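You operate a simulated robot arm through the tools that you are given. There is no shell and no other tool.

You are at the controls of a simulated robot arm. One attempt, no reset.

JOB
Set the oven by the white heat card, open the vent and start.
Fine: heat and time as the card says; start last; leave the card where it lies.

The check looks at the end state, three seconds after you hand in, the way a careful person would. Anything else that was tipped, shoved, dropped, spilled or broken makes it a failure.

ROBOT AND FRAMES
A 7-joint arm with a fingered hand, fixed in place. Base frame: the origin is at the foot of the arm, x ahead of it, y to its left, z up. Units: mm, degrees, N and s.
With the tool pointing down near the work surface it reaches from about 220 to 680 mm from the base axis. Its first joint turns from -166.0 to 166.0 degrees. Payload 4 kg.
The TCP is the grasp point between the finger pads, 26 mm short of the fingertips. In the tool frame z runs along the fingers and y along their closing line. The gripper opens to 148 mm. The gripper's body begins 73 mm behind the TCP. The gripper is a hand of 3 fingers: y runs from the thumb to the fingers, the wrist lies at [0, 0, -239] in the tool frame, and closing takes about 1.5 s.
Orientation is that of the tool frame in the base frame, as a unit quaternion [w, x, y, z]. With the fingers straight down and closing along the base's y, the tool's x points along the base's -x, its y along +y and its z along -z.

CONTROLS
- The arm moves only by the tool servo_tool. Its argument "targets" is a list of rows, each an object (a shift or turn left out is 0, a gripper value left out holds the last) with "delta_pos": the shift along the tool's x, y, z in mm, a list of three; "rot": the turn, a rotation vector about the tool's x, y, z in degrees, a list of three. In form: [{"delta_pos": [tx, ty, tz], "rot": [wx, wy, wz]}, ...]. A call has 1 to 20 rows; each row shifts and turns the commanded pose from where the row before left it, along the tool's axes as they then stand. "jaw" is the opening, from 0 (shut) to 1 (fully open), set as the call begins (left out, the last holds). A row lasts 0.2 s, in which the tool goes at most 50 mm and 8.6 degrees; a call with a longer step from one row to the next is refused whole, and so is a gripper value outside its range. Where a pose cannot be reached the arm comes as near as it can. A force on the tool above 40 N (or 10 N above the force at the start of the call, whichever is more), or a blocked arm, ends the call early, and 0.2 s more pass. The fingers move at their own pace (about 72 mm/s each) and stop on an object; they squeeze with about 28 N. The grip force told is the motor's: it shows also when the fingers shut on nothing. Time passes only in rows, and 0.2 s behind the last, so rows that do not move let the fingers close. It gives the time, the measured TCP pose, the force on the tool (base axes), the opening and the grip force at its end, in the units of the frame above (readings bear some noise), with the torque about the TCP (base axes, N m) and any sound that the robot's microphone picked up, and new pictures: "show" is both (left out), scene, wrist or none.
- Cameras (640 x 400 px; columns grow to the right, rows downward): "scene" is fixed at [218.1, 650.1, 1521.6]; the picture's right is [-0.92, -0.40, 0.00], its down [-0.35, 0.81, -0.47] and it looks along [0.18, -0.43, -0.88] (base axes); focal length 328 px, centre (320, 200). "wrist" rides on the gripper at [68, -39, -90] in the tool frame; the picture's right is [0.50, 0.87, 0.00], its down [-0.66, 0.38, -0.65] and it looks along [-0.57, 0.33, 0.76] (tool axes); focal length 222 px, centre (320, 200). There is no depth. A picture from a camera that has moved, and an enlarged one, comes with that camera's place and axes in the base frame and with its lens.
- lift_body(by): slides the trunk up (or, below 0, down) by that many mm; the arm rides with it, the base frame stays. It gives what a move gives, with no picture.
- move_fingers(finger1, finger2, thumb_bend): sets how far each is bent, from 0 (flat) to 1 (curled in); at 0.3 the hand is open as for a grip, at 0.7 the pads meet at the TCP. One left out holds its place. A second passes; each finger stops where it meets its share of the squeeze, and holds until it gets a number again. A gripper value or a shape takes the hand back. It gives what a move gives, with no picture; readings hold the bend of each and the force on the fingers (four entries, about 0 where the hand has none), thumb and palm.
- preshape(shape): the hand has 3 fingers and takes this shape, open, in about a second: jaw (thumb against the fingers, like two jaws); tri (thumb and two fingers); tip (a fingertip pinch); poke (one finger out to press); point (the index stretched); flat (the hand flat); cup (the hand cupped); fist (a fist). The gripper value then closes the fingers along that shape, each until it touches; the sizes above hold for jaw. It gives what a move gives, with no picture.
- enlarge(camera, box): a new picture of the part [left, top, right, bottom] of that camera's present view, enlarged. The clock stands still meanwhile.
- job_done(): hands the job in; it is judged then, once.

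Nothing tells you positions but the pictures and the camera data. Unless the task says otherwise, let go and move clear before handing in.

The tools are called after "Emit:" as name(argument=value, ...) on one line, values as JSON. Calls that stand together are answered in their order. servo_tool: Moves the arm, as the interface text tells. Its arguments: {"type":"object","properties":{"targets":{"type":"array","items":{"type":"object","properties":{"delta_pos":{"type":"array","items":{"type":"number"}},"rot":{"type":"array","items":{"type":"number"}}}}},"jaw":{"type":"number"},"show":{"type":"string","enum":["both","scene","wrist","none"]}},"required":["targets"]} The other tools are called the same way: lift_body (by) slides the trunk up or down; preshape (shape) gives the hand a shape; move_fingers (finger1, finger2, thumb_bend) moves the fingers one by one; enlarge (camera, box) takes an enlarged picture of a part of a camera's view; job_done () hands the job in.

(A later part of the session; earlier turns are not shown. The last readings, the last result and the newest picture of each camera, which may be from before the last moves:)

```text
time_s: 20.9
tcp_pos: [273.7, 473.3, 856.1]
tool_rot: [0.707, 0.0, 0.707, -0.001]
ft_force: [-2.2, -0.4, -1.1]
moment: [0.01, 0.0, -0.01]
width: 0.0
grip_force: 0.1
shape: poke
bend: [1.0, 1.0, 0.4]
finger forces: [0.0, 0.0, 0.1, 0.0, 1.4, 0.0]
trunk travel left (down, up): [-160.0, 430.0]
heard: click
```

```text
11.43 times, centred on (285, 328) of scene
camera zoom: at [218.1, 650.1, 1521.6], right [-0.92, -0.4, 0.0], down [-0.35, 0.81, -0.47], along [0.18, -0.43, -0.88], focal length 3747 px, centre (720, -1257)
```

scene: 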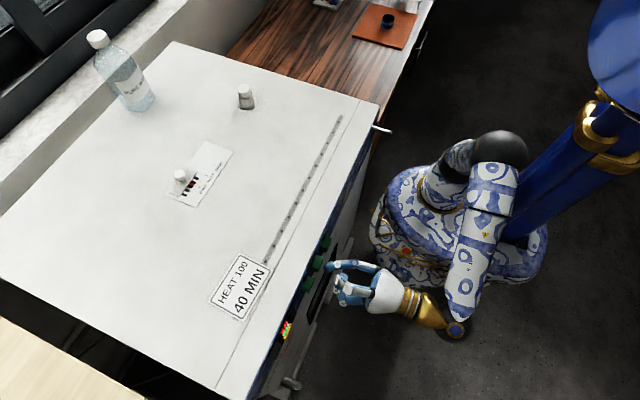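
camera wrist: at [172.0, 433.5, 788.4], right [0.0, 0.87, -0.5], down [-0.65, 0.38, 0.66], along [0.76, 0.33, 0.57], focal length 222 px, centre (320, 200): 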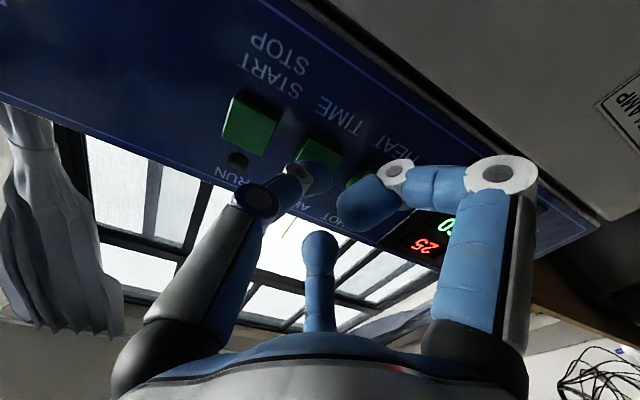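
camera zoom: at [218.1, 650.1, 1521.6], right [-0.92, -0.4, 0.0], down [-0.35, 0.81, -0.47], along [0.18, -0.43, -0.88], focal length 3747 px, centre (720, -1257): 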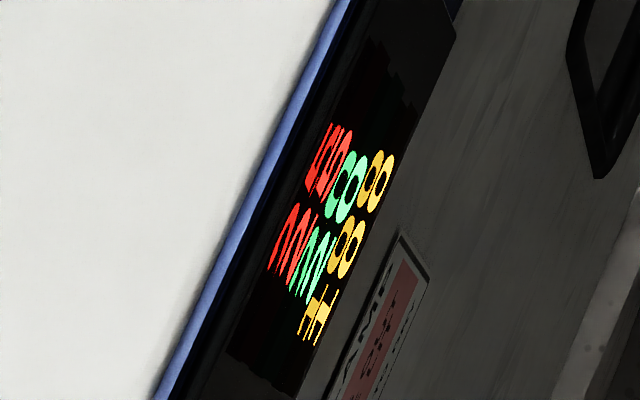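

It now reads 20. I'll press again.

Emit:
servo_tool(targets=[{"delta_pos": [0, 0, -14.3]}, {}], show="none")

Emit:
servo_tool(targets=[{"delta_pos": [0, 0, 10]}, {"delta_pos": [0, 0, 3.5]}, {"delta_pos": [0, 0, 0.8]}], show="none")

Emit:
enlarge(camera="scene", box=[265, 310, 305, 345])

```text
time_s: 21.5
tcp_pos: [261.8, 472.4, 855.4]
tool_rot: [0.707, 0.0, 0.707, 0.0]
ft_force: [1.1, 0.5, 0.2]
moment: [0.01, -0.03, 0.01]
width: 0.4
grip_force: 0.1
shape: poke
bend: [1.0, 1.0, 0.4]
finger forces: [0.0, 0.0, 0.0, 0.0, 0.0, 0.0]
trunk travel left (down, up): [-160.0, 430.0]
```

```text
time_s: 22.3
tcp_pos: [274.6, 470.8, 857.4]
tool_rot: [0.707, 0.0, 0.707, 0.0]
ft_force: [-0.5, -0.3, -1.1]
moment: [0.03, -0.02, 0.0]
width: 0.3
grip_force: 0.1
shape: poke
bend: [1.0, 1.0, 0.4]
finger forces: [0.0, 0.0, 0.0, 0.1, 1.5, 0.0]
trunk travel left (down, up): [-160.0, 430.0]
heard: click
```

```text
11.43 times, centred on (285, 328) of scene
camera zoom: at [218.1, 650.1, 1521.6], right [-0.92, -0.4, 0.0], down [-0.35, 0.81, -0.47], along [0.18, -0.43, -0.88], focal length 3747 px, centre (720, -1257)
```

zoom: 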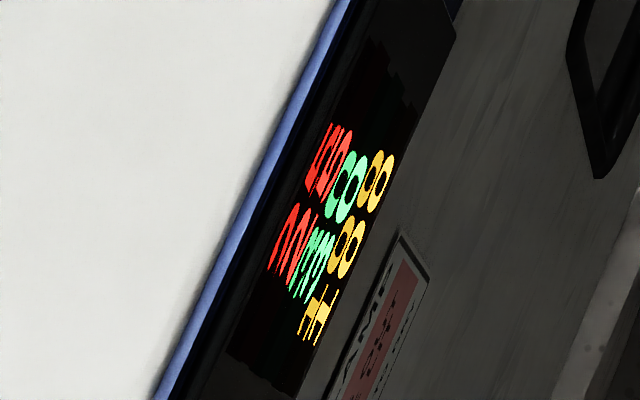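

It now reads 30. One more press should give 40.

Emit:
servo_tool(targets=[{"delta_pos": [0, 0, -14.3]}, {}], show="none")

Emit:
servo_tool(targets=[{"delta_pos": [0, 0, 10]}, {"delta_pos": [0, 0, 3.5]}, {"delta_pos": [0, 0, 0.8]}], show="none")

Emit:
servo_tool(targets=[{"delta_pos": [0, 0, -20]}, {"delta_pos": [-15, 30, -20]}, {"delta_pos": [-15, 30, -20]}], show="wrist")

Emit:
enlarge(camera="wrist", box=[340, 60, 500, 200])

Emit:
enlarge(camera="scene", box=[265, 310, 305, 345])

```text
time_s: 22.9
tcp_pos: [259.9, 473.0, 857.8]
tool_rot: [0.707, 0.0, 0.707, 0.0]
ft_force: [1.0, 0.1, -0.2]
moment: [0.01, 0.03, 0.03]
width: 0.4
grip_force: 0.1
shape: poke
bend: [1.0, 1.0, 0.4]
finger forces: [0.0, 0.0, 0.1, 0.0, 0.0, 0.0]
trunk travel left (down, up): [-160.0, 430.0]
```

```text
time_s: 23.7
tcp_pos: [274.9, 471.6, 857.5]
tool_rot: [0.707, -0.001, 0.707, 0.001]
ft_force: [-1.4, 0.1, -0.3]
moment: [0.01, -0.01, 0.03]
width: 0.0
grip_force: 0.0
shape: poke
bend: [1.0, 1.0, 0.4]
finger forces: [0.0, 0.0, 0.0, 0.0, 1.4, 0.0]
trunk travel left (down, up): [-160.0, 430.0]
heard: click
```

```text
time_s: 24.5
tcp_pos: [215.8, 532.4, 886.8]
tool_rot: [0.707, 0.0, 0.707, 0.0]
ft_force: [0.4, 0.5, 0.0]
moment: [0.0, -0.03, 0.03]
width: 0.2
grip_force: 0.1
shape: poke
bend: [1.0, 1.0, 0.4]
finger forces: [0.1, 0.0, 0.0, 0.0, 0.0, 0.0]
trunk travel left (down, up): [-160.0, 430.0]
camera wrist: at [125.8, 493.5, 818.8], right [0.0, 0.87, -0.5], down [-0.65, 0.38, 0.66], along [0.76, 0.33, 0.57], focal length 222 px, centre (320, 200)
```

wrist: 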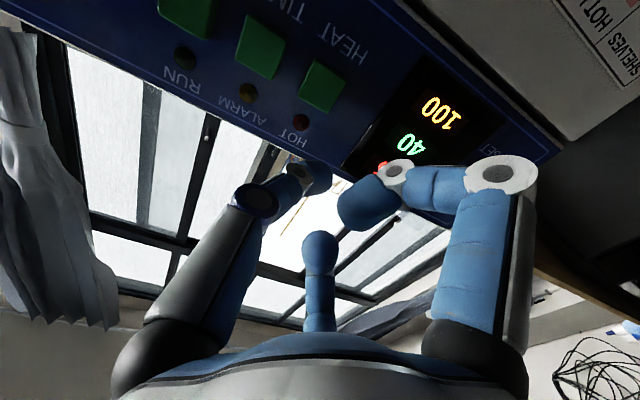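

```text
2.86 times, centred on (420, 130) of wrist
camera zoom: at [125.8, 493.5, 818.8], right [0.0, 0.87, -0.5], down [-0.65, 0.38, 0.66], along [0.76, 0.33, 0.57], focal length 635 px, centre (34, 400)
```

zoom: 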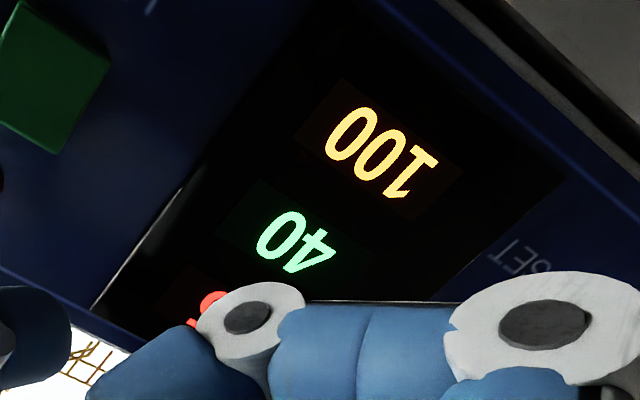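

```text
11.43 times, centred on (285, 328) of scene
camera zoom: at [218.1, 650.1, 1521.6], right [-0.92, -0.4, 0.0], down [-0.35, 0.81, -0.47], along [0.18, -0.43, -0.88], focal length 3747 px, centre (720, -1257)
```

zoom: 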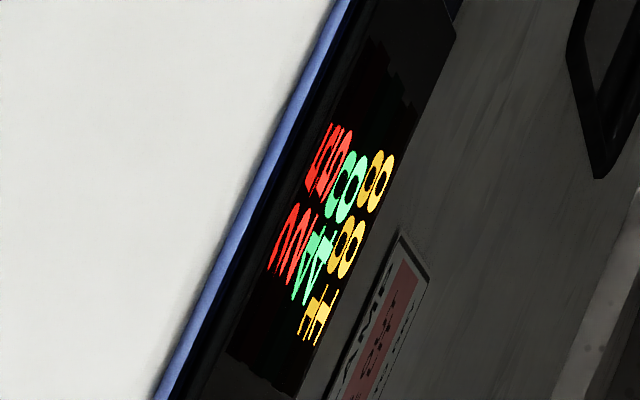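

The display confirms SET 100 and MIN 40. Next is the vent: its knob is near (617, 437, 955), and its travel to OPEN is about 61 mm toward -y, with the OPEN tick at y≈374. I'll raise the arm clear of the oven, then roll the hand so the thumb is lowest.

Emit:
lift_body(by=290)

Emit:
servo_tool(targets=[{"rot": [0, 0, 8.2]}, {"rot": [0, 0, 8.2]}, {"rot": [0, 0, 8.2]}, {"rot": [0, 0, 8.2]}, {"rot": [0, 0, 8.2]}, {"rot": [0, 0, 8.2]}, {"rot": [0, 0, 8.2]}, {"rot": [0, 0, 8.2]}, {"rot": [0, 0, 8.2]}, {"rot": [0, 0, 8.2]}, {"rot": [0, 0, 8]}])

```text
time_s: 27.4
tcp_pos: [215.8, 532.7, 1177.8]
tool_rot: [0.707, 0.001, 0.707, 0.0]
ft_force: [0.2, -0.6, -0.3]
moment: [-0.03, -0.02, -0.01]
width: 0.0
grip_force: 0.0
shape: poke
bend: [1.0, 1.0, 0.4]
finger forces: [0.1, 0.1, 0.1, 0.1, 0.1, 0.0]
trunk travel left (down, up): [-450.0, 140.0]
```

```text
time_s: 29.8
tcp_pos: [215.9, 533.2, 1177.3]
tool_rot: [0.499, 0.5, 0.499, 0.501]
ft_force: [0.2, 0.3, -0.1]
moment: [-0.02, -0.01, 0.01]
width: 0.0
grip_force: 0.1
shape: poke
bend: [1.0, 1.0, 0.4]
finger forces: [0.0, 0.0, 0.0, 0.1, 0.1, 0.0]
trunk travel left (down, up): [-450.0, 140.0]
camera wrist: at [125.8, 600.7, 1137.7], right [0.0, 0.5, 0.87], down [-0.65, -0.66, 0.38], along [0.76, -0.57, 0.33], focal length 222 px, centre (320, 200)
```

scene: 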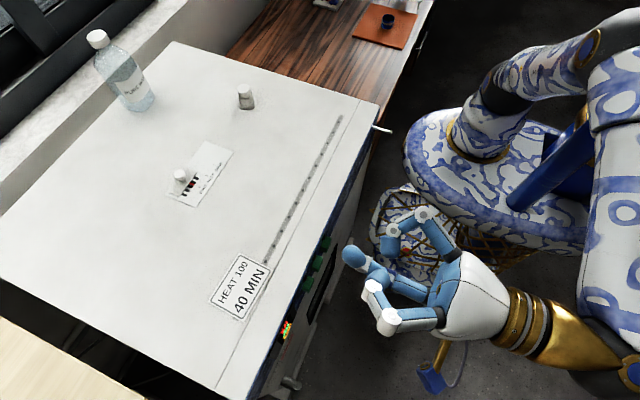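
wrist: 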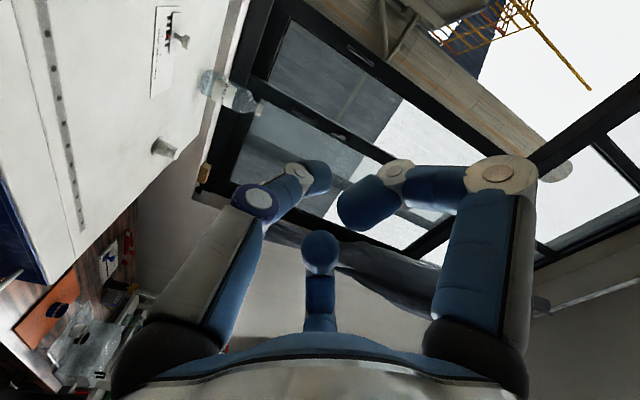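

The roll worked. Next I'll pitch the hand down about 60° and move in over the oven at a safe height.

Emit:
servo_tool(targets=[{"rot": [8.57, 0, 0]}, {"rot": [8.57, 0, 0]}, {"rot": [8.57, 0, 0]}, {"rot": [8.57, 0, 0]}, {"rot": [8.57, 0, 0]}, {"rot": [8.57, 0, 0]}, {"rot": [8.58, 0, 0]}, {"delta_pos": [-11.6, 34.6, 20]}, {"delta_pos": [-11.6, 34.6, 20]}, {"delta_pos": [-11.6, 34.6, 20]}, {"delta_pos": [-11.6, 34.6, 20]}, {"delta_pos": [-11.6, 34.6, 20]}, {}])

```text
time_s: 32.6
tcp_pos: [412.2, 474.4, 1179.3]
tool_rot: [0.183, 0.683, 0.683, 0.184]
ft_force: [-0.3, 0.1, -0.8]
moment: [-0.02, 0.0, -0.01]
width: 0.0
grip_force: 0.1
shape: poke
bend: [1.0, 1.0, 0.4]
finger forces: [0.0, 0.0, 0.0, 0.1, 0.0, 0.0]
trunk travel left (down, up): [-450.0, 140.0]
camera wrist: at [335.6, 542.2, 1236.4], right [0.75, 0.5, 0.43], down [0.0, -0.66, 0.76], along [0.66, -0.57, -0.49], focal length 222 px, centre (320, 200)
```

scene: 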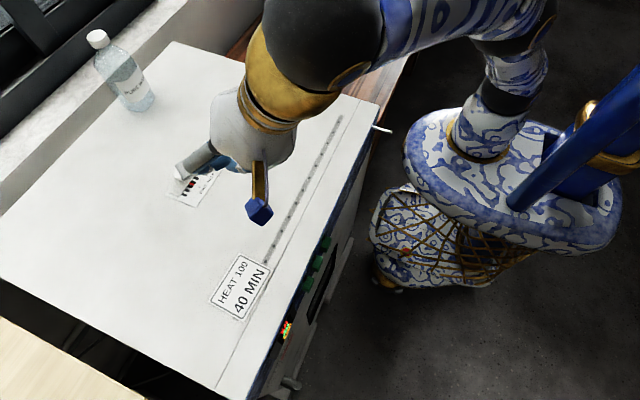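
wrist: 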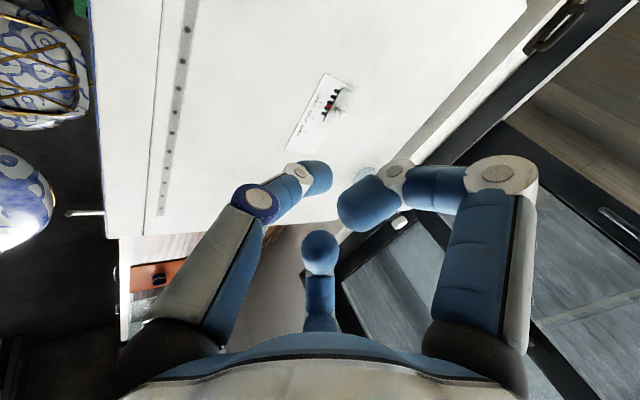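

The vent plate is clearly in view here, so I'll zoom in to refine the knob position.

Emit:
enlarge(camera="wrist", box=[280, 65, 370, 155])

```text
4.44 times, centred on (325, 110) of wrist
camera zoom: at [335.6, 542.2, 1236.4], right [0.75, 0.5, 0.43], down [0.0, -0.66, 0.76], along [0.66, -0.57, -0.49], focal length 987 px, centre (298, 600)
```

zoom: 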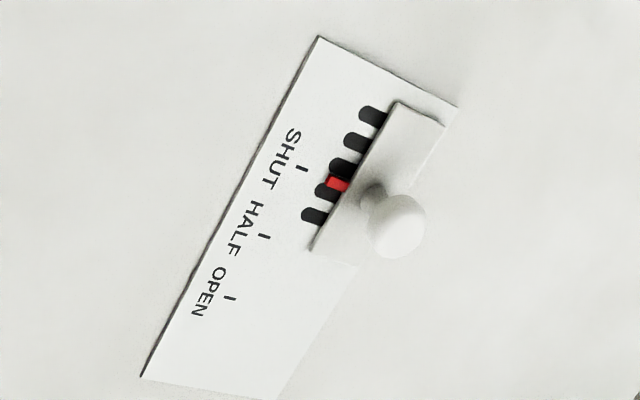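

The knob axis is around (620, 437), with its head centred at about z 948. I'll come down in stages on its +y side.

Emit:
servo_tool(targets=[{"delta_pos": [1.2, 14, 35.8]}, {"delta_pos": [1.2, 14, 35.8]}, {"delta_pos": [1.2, 14, 35.8]}, {"delta_pos": [1.2, 14, 35.8]}, {"delta_pos": [1.2, 14, 35.8]}, {}])

```text
time_s: 34.0
tcp_pos: [565.4, 479.0, 1057.3]
tool_rot: [0.183, 0.683, 0.683, 0.183]
ft_force: [-0.5, -0.9, 0.0]
moment: [0.0, -0.01, 0.01]
width: 0.0
grip_force: 0.0
shape: poke
bend: [1.0, 1.0, 0.4]
finger forces: [0.0, 0.0, 0.0, 0.1, 0.0, 0.0]
trunk travel left (down, up): [-450.0, 140.0]
camera wrist: at [487.9, 546.4, 1115.8], right [0.75, 0.5, 0.43], down [0.0, -0.65, 0.76], along [0.66, -0.57, -0.49], focal length 222 px, centre (320, 200)
```

scene: 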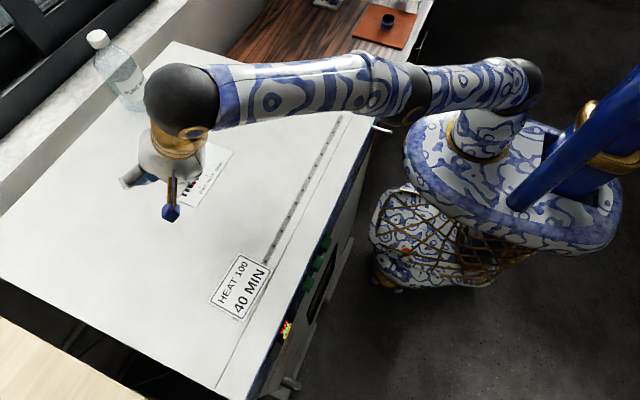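
wrist: 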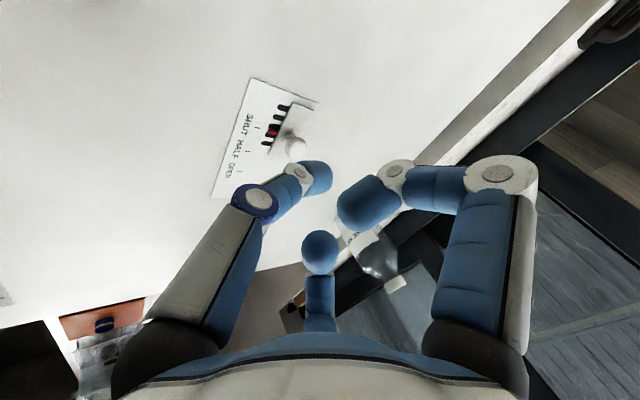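

There's room on that side. I'll step forward to the knob's x and then lower with the trunk.

Emit:
servo_tool(targets=[{"delta_pos": [0, 15.8, 20.7]}, {"delta_pos": [0, 15.8, 20.7]}, {}])

Emit:
enlarge(camera="wrist", box=[200, 80, 400, 240])

Emit:
enlarge(camera="scene", box=[100, 120, 260, 240])

```text
time_s: 34.8
tcp_pos: [598.1, 463.9, 1028.6]
tool_rot: [0.184, 0.683, 0.683, 0.183]
ft_force: [0.6, 1.1, 0.6]
moment: [0.0, 0.02, 0.0]
width: 0.2
grip_force: 0.0
shape: poke
bend: [1.0, 1.0, 0.4]
finger forces: [0.1, 0.0, 0.1, 0.0, 0.1, 0.0]
out of reach, approached as far as the arm can: row 1, 2
trunk travel left (down, up): [-450.0, 140.0]
camera wrist: at [520.6, 532.6, 1087.1], right [0.75, 0.5, 0.43], down [0.0, -0.66, 0.76], along [0.66, -0.57, -0.49], focal length 222 px, centre (320, 200)
```

scene: 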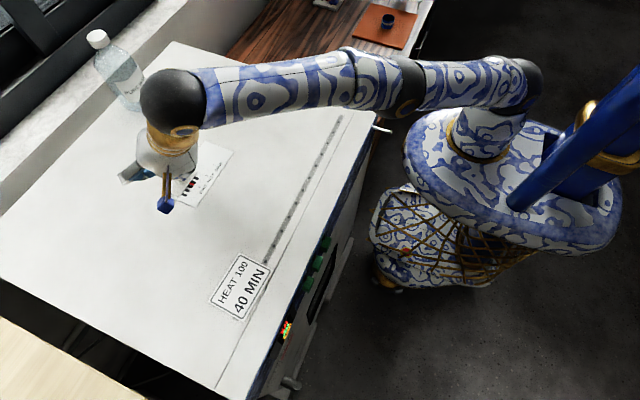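
wrist: 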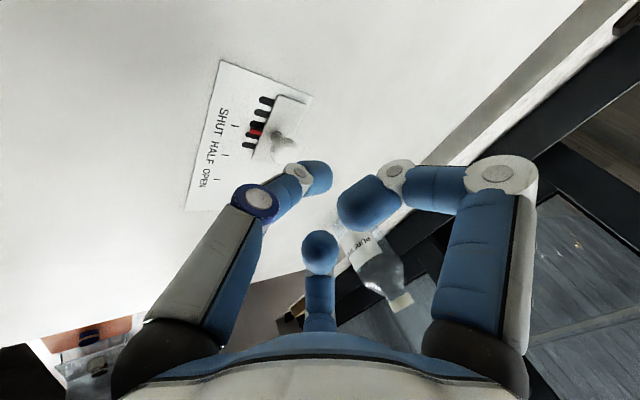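

```text
2.50 times, centred on (300, 160) of wrist
camera zoom: at [520.6, 532.6, 1087.1], right [0.75, 0.5, 0.43], down [0.0, -0.66, 0.76], along [0.66, -0.57, -0.49], focal length 555 px, centre (370, 300)
```

zoom: 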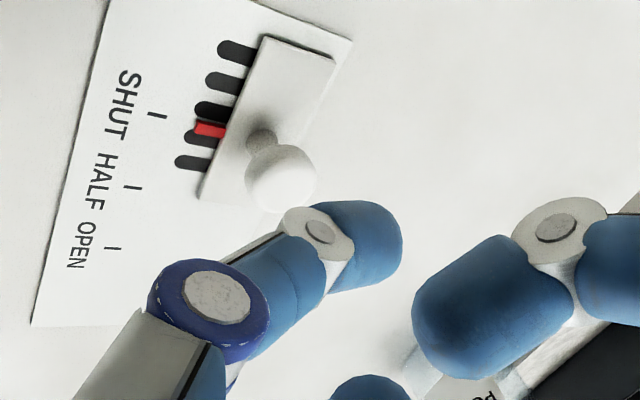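

```text
3.33 times, centred on (180, 180) of scene
camera zoom: at [218.1, 650.1, 1521.6], right [-0.92, -0.4, 0.0], down [-0.35, 0.81, -0.47], along [0.18, -0.43, -0.88], focal length 1093 px, centre (787, 267)
```

zoom: 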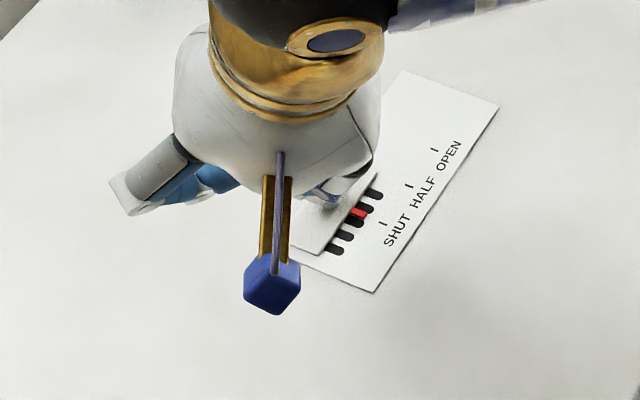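

The arm is at the limit of its reach with this steep tilt. Flattening the tilt by about 8° brings the wrist nearer the base.

Emit:
servo_tool(targets=[{"rot": [-8, 0, 0]}, {}, {}], show="none")

```text
time_s: 35.6
tcp_pos: [598.8, 464.7, 1028.4]
tool_rot: [0.231, 0.668, 0.669, 0.231]
ft_force: [0.0, -0.7, 0.2]
moment: [0.02, 0.02, 0.0]
width: 0.0
grip_force: 0.1
shape: poke
bend: [1.0, 1.0, 0.4]
finger forces: [0.0, 0.0, 0.1, 0.0, 0.0, 0.0]
trunk travel left (down, up): [-450.0, 140.0]
```

Commands now restart from the actual pose. I'll move toward the pre-contact spot, above and on the +y side of the knob.

Emit:
servo_tool(targets=[{"delta_pos": [5, -4, 15]}, {"delta_pos": [4.5, -3.8, 14.5]}, {}])

Emit:
enlarge(camera="wrist", box=[200, 80, 400, 240])

```text
time_s: 36.4
tcp_pos: [609.6, 475.0, 999.7]
tool_rot: [0.23, 0.669, 0.669, 0.23]
ft_force: [0.0, 0.8, -0.1]
moment: [0.03, 0.0, -0.03]
width: 0.2
grip_force: 0.1
shape: poke
bend: [1.0, 1.0, 0.4]
finger forces: [0.1, 0.0, 0.1, 0.0, 0.0, 0.1]
trunk travel left (down, up): [-450.0, 140.0]
camera wrist: at [525.4, 542.7, 1046.2], right [0.68, 0.5, 0.53], down [-0.1, -0.66, 0.75], along [0.72, -0.57, -0.39], focal length 222 px, centre (320, 200)
```

scene: 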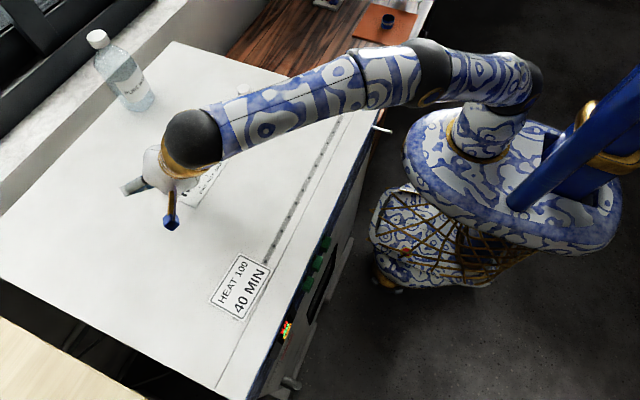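
wrist: 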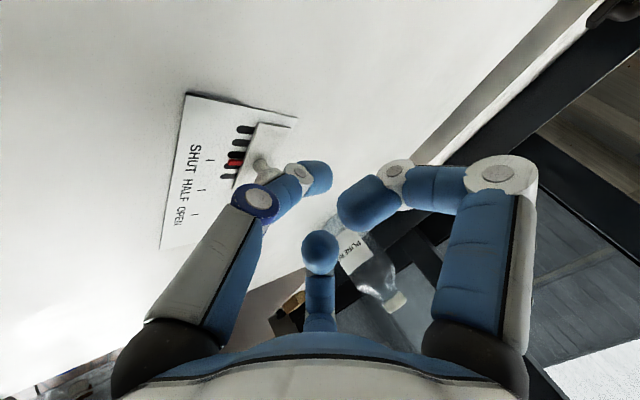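

```text
2.50 times, centred on (300, 160) of wrist
camera zoom: at [525.4, 542.7, 1046.2], right [0.68, 0.5, 0.53], down [-0.1, -0.66, 0.75], along [0.72, -0.57, -0.39], focal length 555 px, centre (370, 300)
```

zoom: 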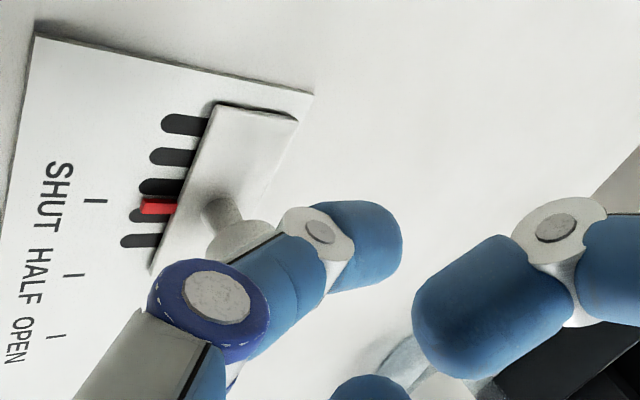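

The thumb tip is beside the knob with about 15 mm of side clearance. I'll lower it next to the knob head.

Emit:
servo_tool(targets=[{"delta_pos": [0, -6.8, 8.7]}, {"delta_pos": [0, -6.8, 8.7]}, {"delta_pos": [0, -6, 7.8]}, {}])

Emit:
enlarge(camera="wrist", box=[160, 80, 360, 240])

Emit:
enlarge(camera="scene", box=[100, 120, 260, 240])

```text
time_s: 37.4
tcp_pos: [611.5, 474.5, 968.2]
tool_rot: [0.231, 0.669, 0.668, 0.23]
ft_force: [-0.4, 0.2, 0.1]
moment: [0.02, 0.02, -0.02]
width: 0.1
grip_force: 0.1
shape: poke
bend: [1.0, 1.0, 0.4]
finger forces: [0.1, 0.0, 0.0, 0.1, 0.0, 0.0]
trunk travel left (down, up): [-450.0, 140.0]
camera wrist: at [526.1, 542.9, 1014.9], right [0.68, 0.5, 0.53], down [-0.1, -0.66, 0.75], along [0.72, -0.57, -0.39], focal length 222 px, centre (320, 200)
```

scene: 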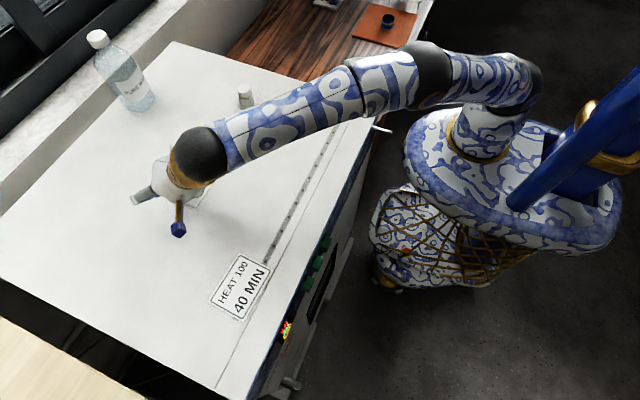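
wrist: 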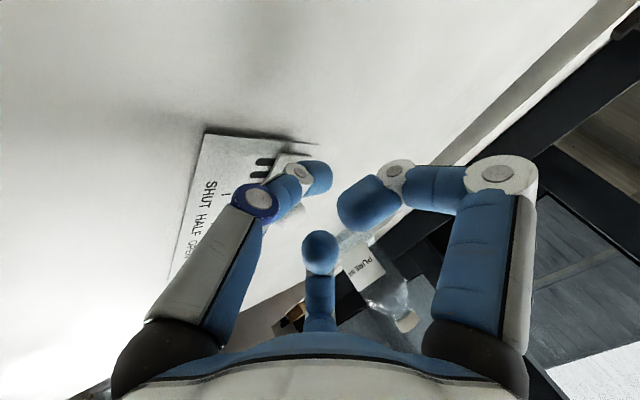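

```text
2.50 times, centred on (260, 160) of wrist
camera zoom: at [526.1, 542.9, 1014.9], right [0.68, 0.5, 0.53], down [-0.1, -0.66, 0.75], along [0.72, -0.57, -0.39], focal length 555 px, centre (470, 300)
```

zoom: 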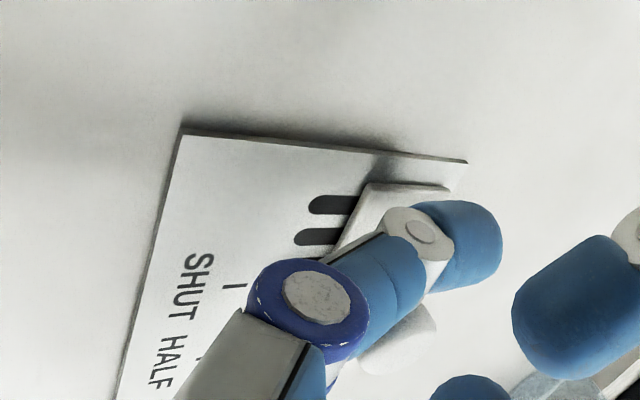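

```text
3.33 times, centred on (180, 180) of scene
camera zoom: at [218.1, 650.1, 1521.6], right [-0.92, -0.4, 0.0], down [-0.35, 0.81, -0.47], along [0.18, -0.43, -0.88], focal length 1093 px, centre (787, 267)
```

zoom: 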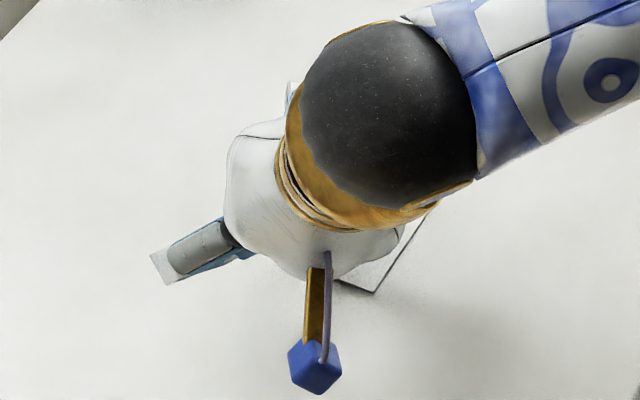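

The knob sits just past the thumb on the -y side. I'll push slowly toward -y and watch the force.

Emit:
servo_tool(targets=[{"delta_pos": [-7, 0, 0]}, {"delta_pos": [-7, 0, 0]}, {"delta_pos": [-7, 0, 0]}, {"delta_pos": [-7, 0, 0]}, {}])

Emit:
enlarge(camera="wrist", box=[160, 80, 360, 240])

```text
time_s: 38.6
tcp_pos: [612.0, 446.7, 968.0]
tool_rot: [0.231, 0.669, 0.668, 0.23]
ft_force: [-0.4, -0.3, -0.1]
moment: [-0.01, 0.0, -0.03]
width: 0.1
grip_force: 0.0
shape: poke
bend: [1.0, 1.0, 0.4]
finger forces: [0.1, 0.1, 0.1, 0.0, 0.2, 0.1]
trunk travel left (down, up): [-450.0, 140.0]
camera wrist: at [526.7, 515.2, 1015.0], right [0.68, 0.5, 0.53], down [-0.1, -0.65, 0.75], along [0.72, -0.57, -0.39], focal length 222 px, centre (320, 200)
```

scene: 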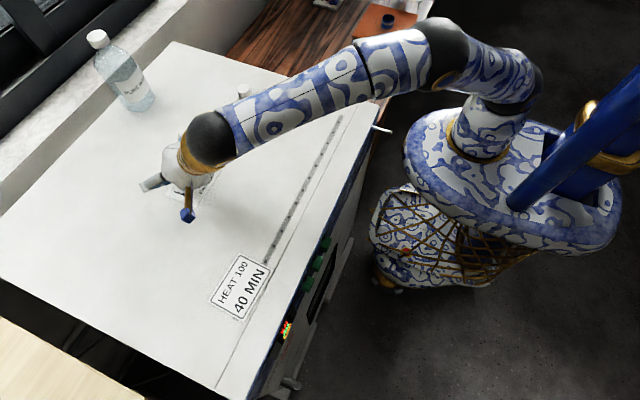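
wrist: 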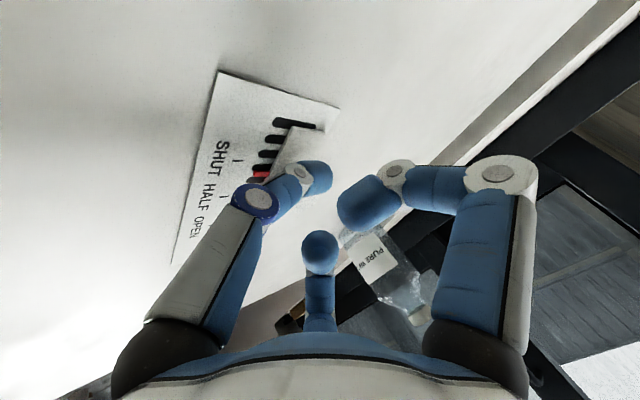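

```text
2.50 times, centred on (260, 160) of wrist
camera zoom: at [526.7, 515.2, 1015.0], right [0.68, 0.5, 0.53], down [-0.1, -0.65, 0.75], along [0.72, -0.57, -0.39], focal length 555 px, centre (470, 300)
```

zoom: 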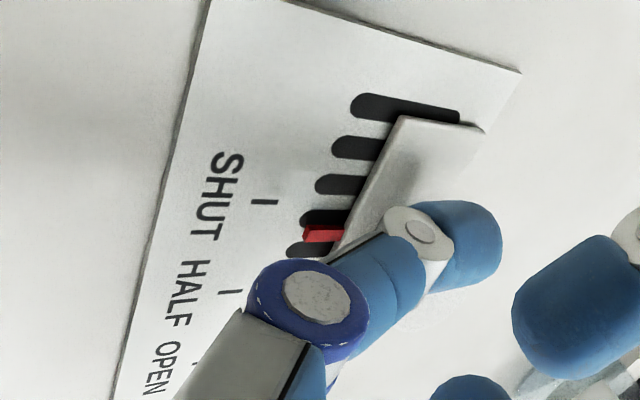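

The slider is moving freely and the red mark is heading toward HALF. I'll keep pushing.

Emit:
servo_tool(targets=[{"delta_pos": [-7, 0, 0]}, {"delta_pos": [-7, 0, 0]}, {"delta_pos": [-7, 0, 0]}, {"delta_pos": [-7, 0, 0]}, {"delta_pos": [-7, 0, 0]}, {}])

Emit:
enlarge(camera="wrist", box=[160, 80, 360, 240])

Emit:
enlarge(camera="scene", box=[140, 120, 260, 220])

```text
time_s: 40.0
tcp_pos: [611.1, 412.5, 967.7]
tool_rot: [0.23, 0.669, 0.669, 0.23]
ft_force: [0.5, -0.4, 0.6]
moment: [0.02, 0.04, 0.01]
width: 0.3
grip_force: 0.1
shape: poke
bend: [1.0, 1.0, 0.4]
finger forces: [0.1, 0.0, 0.0, 0.0, 0.1, 0.0]
trunk travel left (down, up): [-450.0, 140.0]
camera wrist: at [525.9, 480.3, 1014.1], right [0.68, 0.5, 0.53], down [-0.1, -0.65, 0.75], along [0.72, -0.57, -0.39], focal length 222 px, centre (320, 200)
```

scene: 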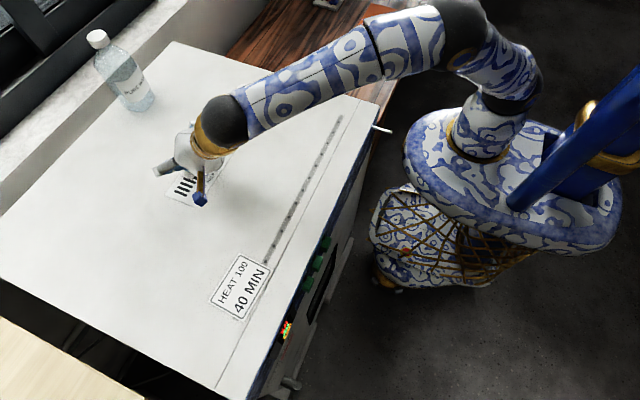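
wrist: 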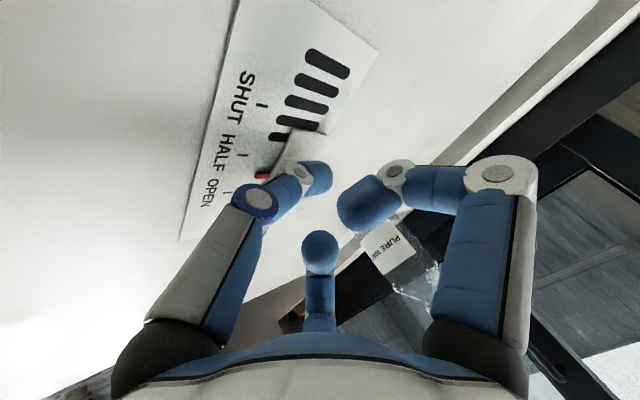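

```text
2.50 times, centred on (260, 160) of wrist
camera zoom: at [525.9, 480.3, 1014.1], right [0.68, 0.5, 0.53], down [-0.1, -0.65, 0.75], along [0.72, -0.57, -0.39], focal length 555 px, centre (470, 300)
```

zoom: 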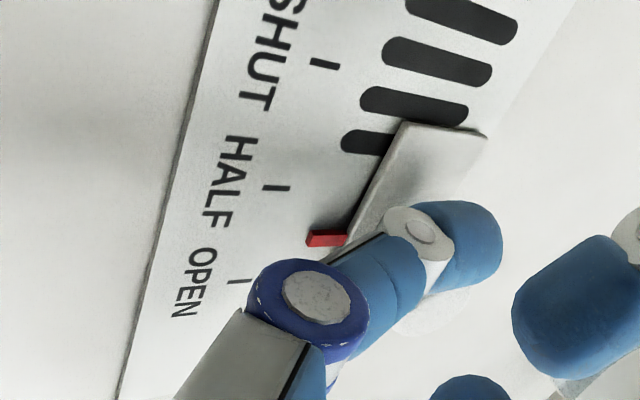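

```text
4.00 times, centred on (200, 170) of scene
camera zoom: at [218.1, 650.1, 1521.6], right [-0.92, -0.4, 0.0], down [-0.35, 0.81, -0.47], along [0.18, -0.43, -0.88], focal length 1312 px, centre (800, 320)
```

zoom: 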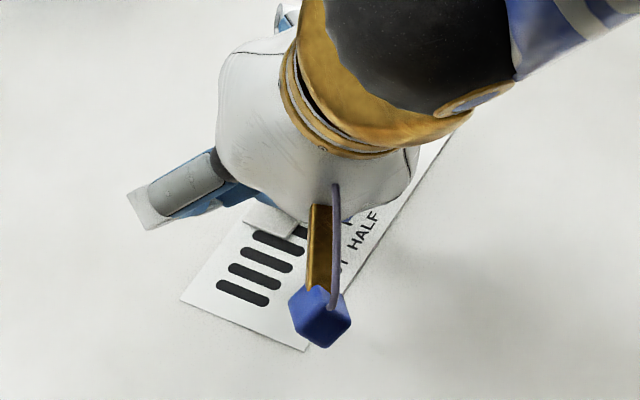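

In this view the red mark is about 15.7 mm short of OPEN. I'll move most of that and recheck.

Emit:
servo_tool(targets=[{"delta_pos": [-5, 0, 0]}, {"delta_pos": [-5, 0, 0]}, {"delta_pos": [-3, 0, 0]}, {}])

Emit:
enlarge(camera="wrist", box=[160, 80, 360, 240])

```text
time_s: 41.0
tcp_pos: [610.7, 398.7, 969.1]
tool_rot: [0.23, 0.669, 0.669, 0.23]
ft_force: [-0.2, -0.9, -0.7]
moment: [-0.01, 0.0, 0.03]
width: 0.0
grip_force: 0.2
shape: poke
bend: [1.0, 1.0, 0.4]
finger forces: [0.1, 0.0, 0.0, 0.1, 0.0, 0.0]
trunk travel left (down, up): [-450.0, 140.0]
camera wrist: at [525.7, 467.5, 1015.3], right [0.68, 0.5, 0.53], down [-0.1, -0.66, 0.75], along [0.72, -0.57, -0.39], focal length 222 px, centre (320, 200)
```

scene: 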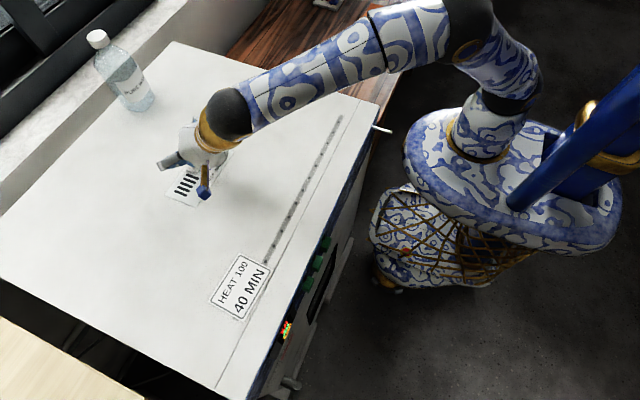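
wrist: 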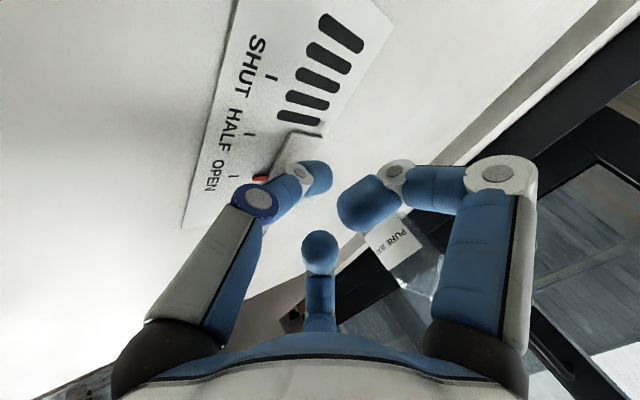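

```text
2.50 times, centred on (260, 160) of wrist
camera zoom: at [525.7, 467.5, 1015.3], right [0.68, 0.5, 0.53], down [-0.1, -0.66, 0.75], along [0.72, -0.57, -0.39], focal length 555 px, centre (470, 300)
```

zoom: 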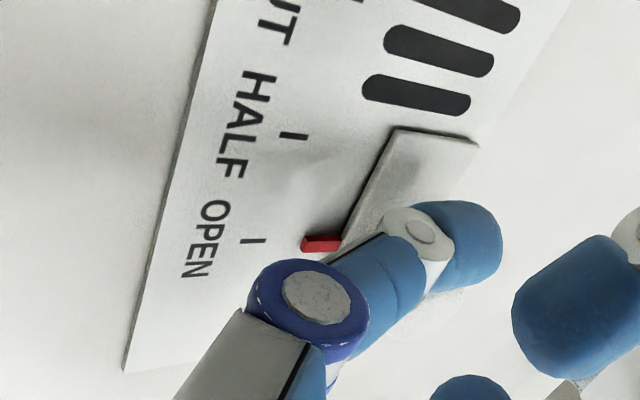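

The red mark is level with the OPEN tick to within about a millimetre. I'll nudge 1 mm more, then back away from the knob and rise to check.

Emit:
servo_tool(targets=[{"delta_pos": [-1, 0, 0]}, {}, {"delta_pos": [10, 0, 0]}, {"delta_pos": [10, 0, 0]}, {"delta_pos": [0, 18.5, -23.6]}, {"delta_pos": [0, 18.5, -23.6]}, {"delta_pos": [0, 18.5, -23.6]}, {}])

Emit:
enlarge(camera="wrist", box=[160, 60, 360, 220])

```text
time_s: 42.8
tcp_pos: [612.1, 419.3, 1060.8]
tool_rot: [0.23, 0.668, 0.669, 0.23]
ft_force: [0.6, 0.0, 1.0]
moment: [0.01, -0.01, 0.01]
width: 0.0
grip_force: 0.0
shape: poke
bend: [1.0, 1.0, 0.4]
finger forces: [0.1, 0.1, 0.0, 0.0, 0.0, 0.0]
trunk travel left (down, up): [-450.0, 140.0]
camera wrist: at [527.4, 486.9, 1107.1], right [0.68, 0.5, 0.53], down [-0.1, -0.66, 0.75], along [0.72, -0.57, -0.39], focal length 222 px, centre (320, 200)
```

scene: 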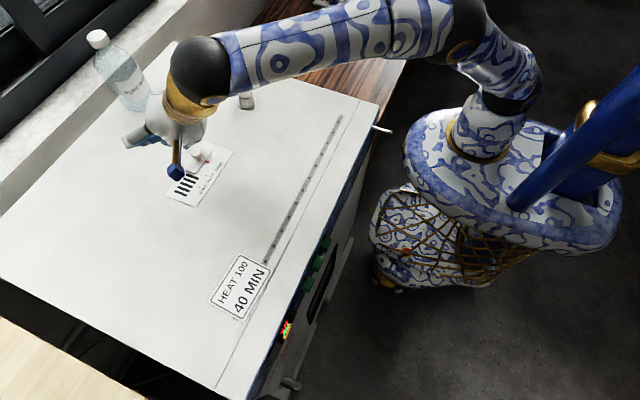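
wrist: 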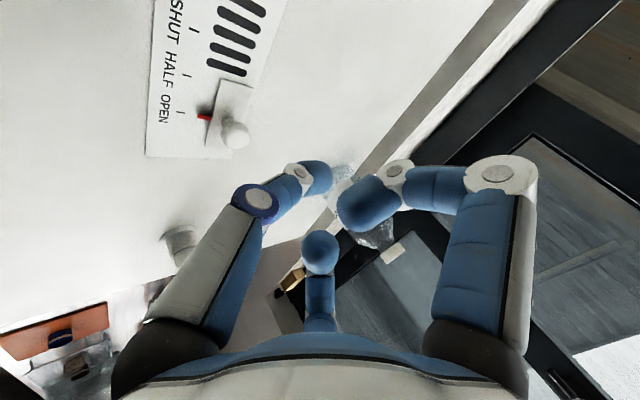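

```text
2.50 times, centred on (260, 140) of wrist
camera zoom: at [527.4, 486.9, 1107.1], right [0.68, 0.5, 0.53], down [-0.1, -0.66, 0.75], along [0.72, -0.57, -0.39], focal length 555 px, centre (470, 350)
```

zoom: 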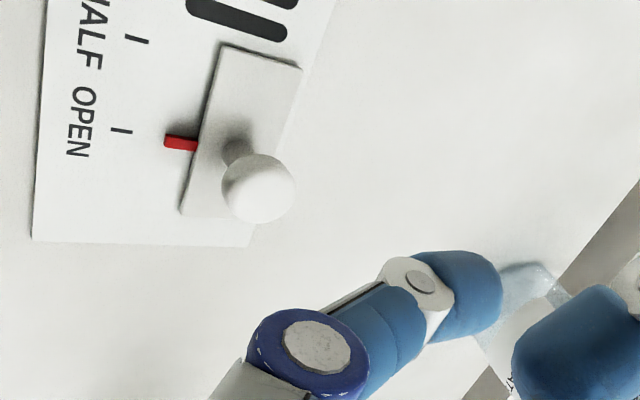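

The red pointer lines up with OPEN and all the vent slots are uncovered. Next I'll retract the arm back in front of the oven and level the hand for START.

Emit:
servo_tool(targets=[{"delta_pos": [0, -24, -33.6]}, {"delta_pos": [0, -24, -33.6]}, {"delta_pos": [0, -24, -33.6]}, {"delta_pos": [0, -24, -33.6]}, {"delta_pos": [0, -24, -33.6]}, {"delta_pos": [0, -24, -33.6]}, {"delta_pos": [0, -24, -33.6]}, {"delta_pos": [0, -24, -33.6]}, {"delta_pos": [0, -24, -33.6]}, {"delta_pos": [0, -24, -33.6]}, {}])

Emit:
enlarge(camera="scene", box=[150, 80, 310, 220])

```text
time_s: 45.2
tcp_pos: [216.0, 419.3, 1177.0]
tool_rot: [0.231, 0.669, 0.668, 0.23]
ft_force: [-0.2, 0.2, 0.1]
moment: [0.03, 0.0, 0.03]
width: 0.2
grip_force: 0.2
shape: poke
bend: [1.0, 1.0, 0.4]
finger forces: [0.0, 0.0, 0.0, 0.0, 0.0, 0.1]
trunk travel left (down, up): [-450.0, 140.0]
camera wrist: at [130.5, 486.8, 1222.4], right [0.68, 0.5, 0.53], down [-0.11, -0.66, 0.75], along [0.72, -0.57, -0.39], focal length 222 px, centre (320, 200)
```

scene: 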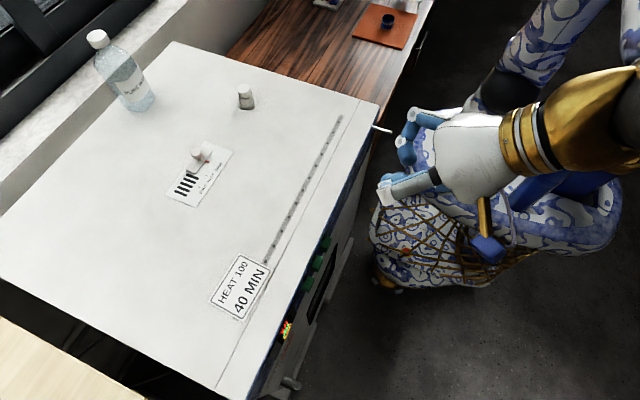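
wrist: 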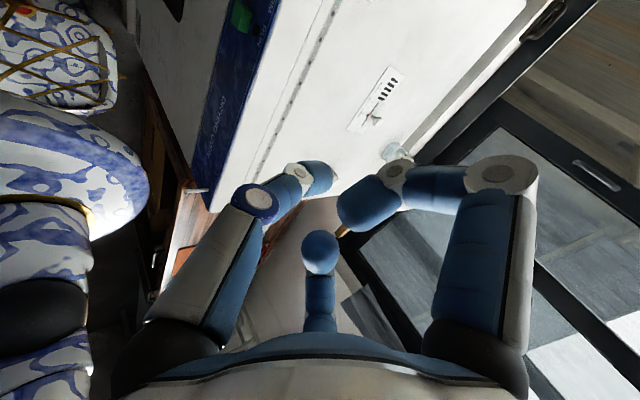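

```text
2.86 times, centred on (230, 150) of scene
camera zoom: at [218.1, 650.1, 1521.6], right [-0.92, -0.4, 0.0], down [-0.35, 0.81, -0.47], along [0.18, -0.43, -0.88], focal length 937 px, centre (577, 343)
```

zoom: 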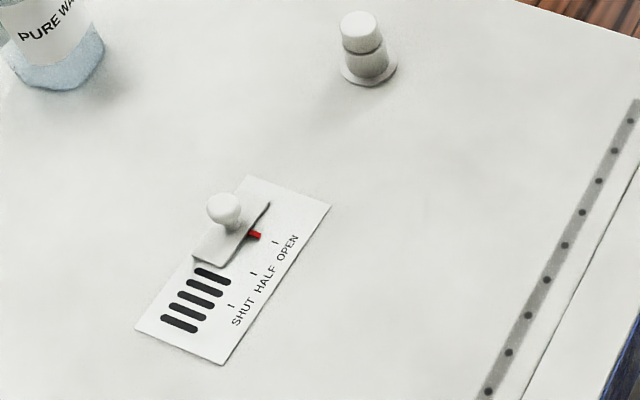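

The scene view agrees that the pointer is at OPEN. I'll level and un-roll the hand, then lower in front of START/STOP.

Emit:
servo_tool(targets=[{"rot": [-8.5, 0, 0]}, {"rot": [-8.5, 0, 0]}, {"rot": [-8.5, 0, 0]}, {"rot": [-8.5, 0, 0]}, {"rot": [-8.5, 0, 0]}, {"rot": [-8.5, 0, 0]}, {"rot": [-1, 0, 0]}, {}], show="none")

Emit:
servo_tool(targets=[{"rot": [0, 0, -8.2]}, {"rot": [0, 0, -8.2]}, {"rot": [0, 0, -8.2]}, {"rot": [0, 0, -8.2]}, {"rot": [0, 0, -8.2]}, {"rot": [0, 0, -8.2]}, {"rot": [0, 0, -8.2]}, {"rot": [0, 0, -8.2]}, {"rot": [0, 0, -8.2]}, {"rot": [0, 0, -8.2]}, {"rot": [0, 0, -8]}, {}], show="scene")

```text
time_s: 47.0
tcp_pos: [216.0, 418.8, 1176.9]
tool_rot: [0.5, 0.5, 0.5, 0.5]
ft_force: [0.4, 0.4, -0.5]
moment: [-0.02, 0.02, 0.0]
width: 0.0
grip_force: 0.1
shape: poke
bend: [1.0, 1.0, 0.4]
finger forces: [0.1, 0.0, 0.1, 0.1, 0.0, 0.0]
trunk travel left (down, up): [-450.0, 140.0]
```

```text
time_s: 49.6
tcp_pos: [215.0, 418.3, 1175.3]
tool_rot: [0.707, -0.001, 0.707, -0.001]
ft_force: [0.6, 0.2, 1.0]
moment: [0.0, 0.01, 0.0]
width: 0.1
grip_force: 0.0
shape: poke
bend: [1.0, 1.0, 0.4]
finger forces: [0.0, 0.0, 0.0, 0.0, 0.0, 0.0]
trunk travel left (down, up): [-450.0, 140.0]
```

scene: 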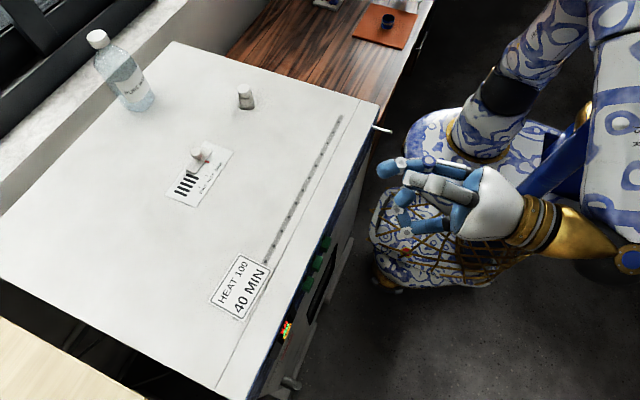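

The hand is level again and facing the panel. I'll lower it to button height.

Emit:
lift_body(by=-290)

Emit:
servo_tool(targets=[{"delta_pos": [15, 4, 10]}, {"delta_pos": [14.5, 4, 10]}, {"delta_pos": [0, 0, 10]}, {}])

Emit:
enlarge(camera="scene", box=[290, 205, 370, 275])

Emit:
enlarge(camera="wrist", box=[240, 60, 440, 220])

```text
time_s: 52.6
tcp_pos: [215.2, 418.2, 886.1]
tool_rot: [0.707, 0.0, 0.707, -0.001]
ft_force: [-0.3, 0.3, -0.1]
moment: [-0.01, -0.01, -0.03]
width: 0.1
grip_force: 0.2
shape: poke
bend: [1.0, 1.0, 0.4]
finger forces: [0.0, 0.0, 0.1, 0.0, 0.0, 0.0]
trunk travel left (down, up): [-160.0, 430.0]
```

```text
time_s: 53.6
tcp_pos: [246.4, 427.0, 855.6]
tool_rot: [0.707, 0.001, 0.707, 0.0]
ft_force: [-0.4, 0.1, -0.5]
moment: [-0.03, -0.01, 0.01]
width: 0.1
grip_force: 0.1
shape: poke
bend: [1.0, 1.0, 0.4]
finger forces: [0.0, 0.1, 0.0, 0.0, 0.0, 0.0]
trunk travel left (down, up): [-160.0, 430.0]
camera wrist: at [156.6, 388.4, 788.1], right [0.0, 0.87, -0.5], down [-0.65, 0.38, 0.66], along [0.76, 0.33, 0.57], focal length 222 px, centre (320, 200)
```

scene: 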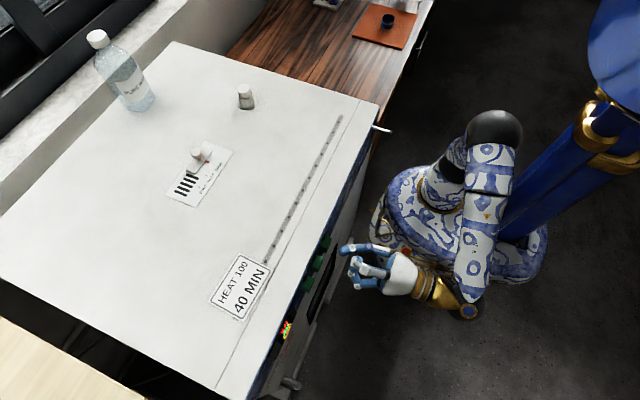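
wrist: 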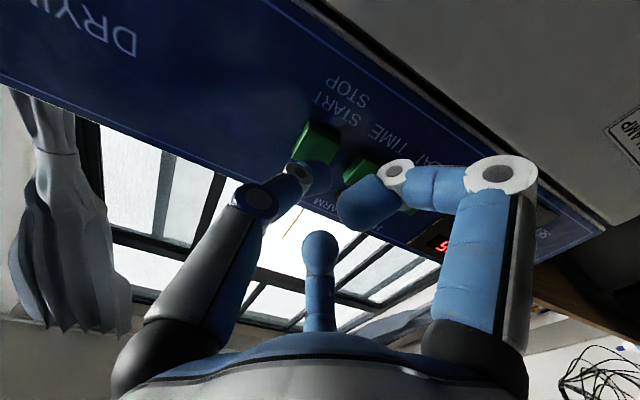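

```text
5.71 times, centred on (330, 240) of scene
camera zoom: at [218.1, 650.1, 1521.6], right [-0.92, -0.4, 0.0], down [-0.35, 0.81, -0.47], along [0.18, -0.43, -0.88], focal length 1874 px, centre (263, -29)
```

zoom: 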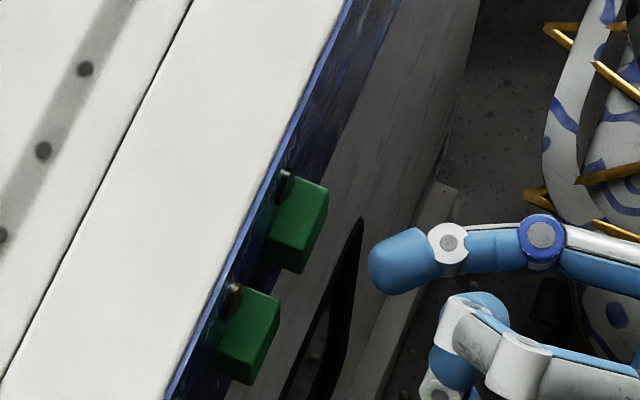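

```text
2.50 times, centred on (340, 140) of wrist
camera zoom: at [156.6, 388.4, 788.1], right [0.0, 0.87, -0.5], down [-0.65, 0.38, 0.66], along [0.76, 0.33, 0.57], focal length 555 px, centre (270, 350)
```

zoom: 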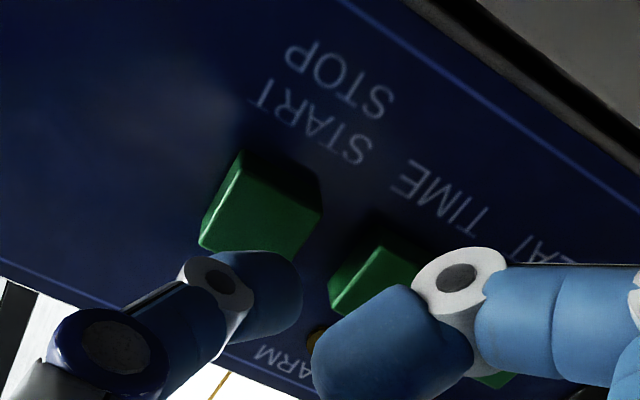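

The tip is lined up with START/STOP just as it was for the other two buttons. I'll press once until it clicks.

Emit:
servo_tool(targets=[{"delta_pos": [-1, 0, 14]}, {"delta_pos": [0, 0, 10]}, {"delta_pos": [0, 0, 3.2]}, {"delta_pos": [0, 0, 1]}], show="none")

```text
time_s: 54.6
tcp_pos: [272.5, 427.8, 856.1]
tool_rot: [0.707, 0.0, 0.707, 0.0]
ft_force: [-1.1, 0.3, 0.1]
moment: [-0.02, -0.06, 0.0]
width: 0.2
grip_force: 0.0
shape: poke
bend: [1.0, 1.0, 0.4]
finger forces: [0.0, 0.0, 0.0, 0.1, 1.1, 0.0]
trunk travel left (down, up): [-160.0, 430.0]
```

There's contact but no click yet, so I'll press 1.5 mm deeper.

Emit:
servo_tool(targets=[{"delta_pos": [0, 0, 0.8]}, {"delta_pos": [0, 0, 0.7]}], show="none")

```text
time_s: 55.2
tcp_pos: [273.8, 427.7, 857.6]
tool_rot: [0.707, 0.0, 0.707, 0.0]
ft_force: [-0.9, 0.9, 0.7]
moment: [-0.01, -0.05, 0.01]
width: 0.0
grip_force: 0.1
shape: poke
bend: [1.0, 1.0, 0.4]
finger forces: [0.0, 0.0, 0.1, 0.0, 1.5, 0.0]
trunk travel left (down, up): [-160.0, 430.0]
heard: click
```

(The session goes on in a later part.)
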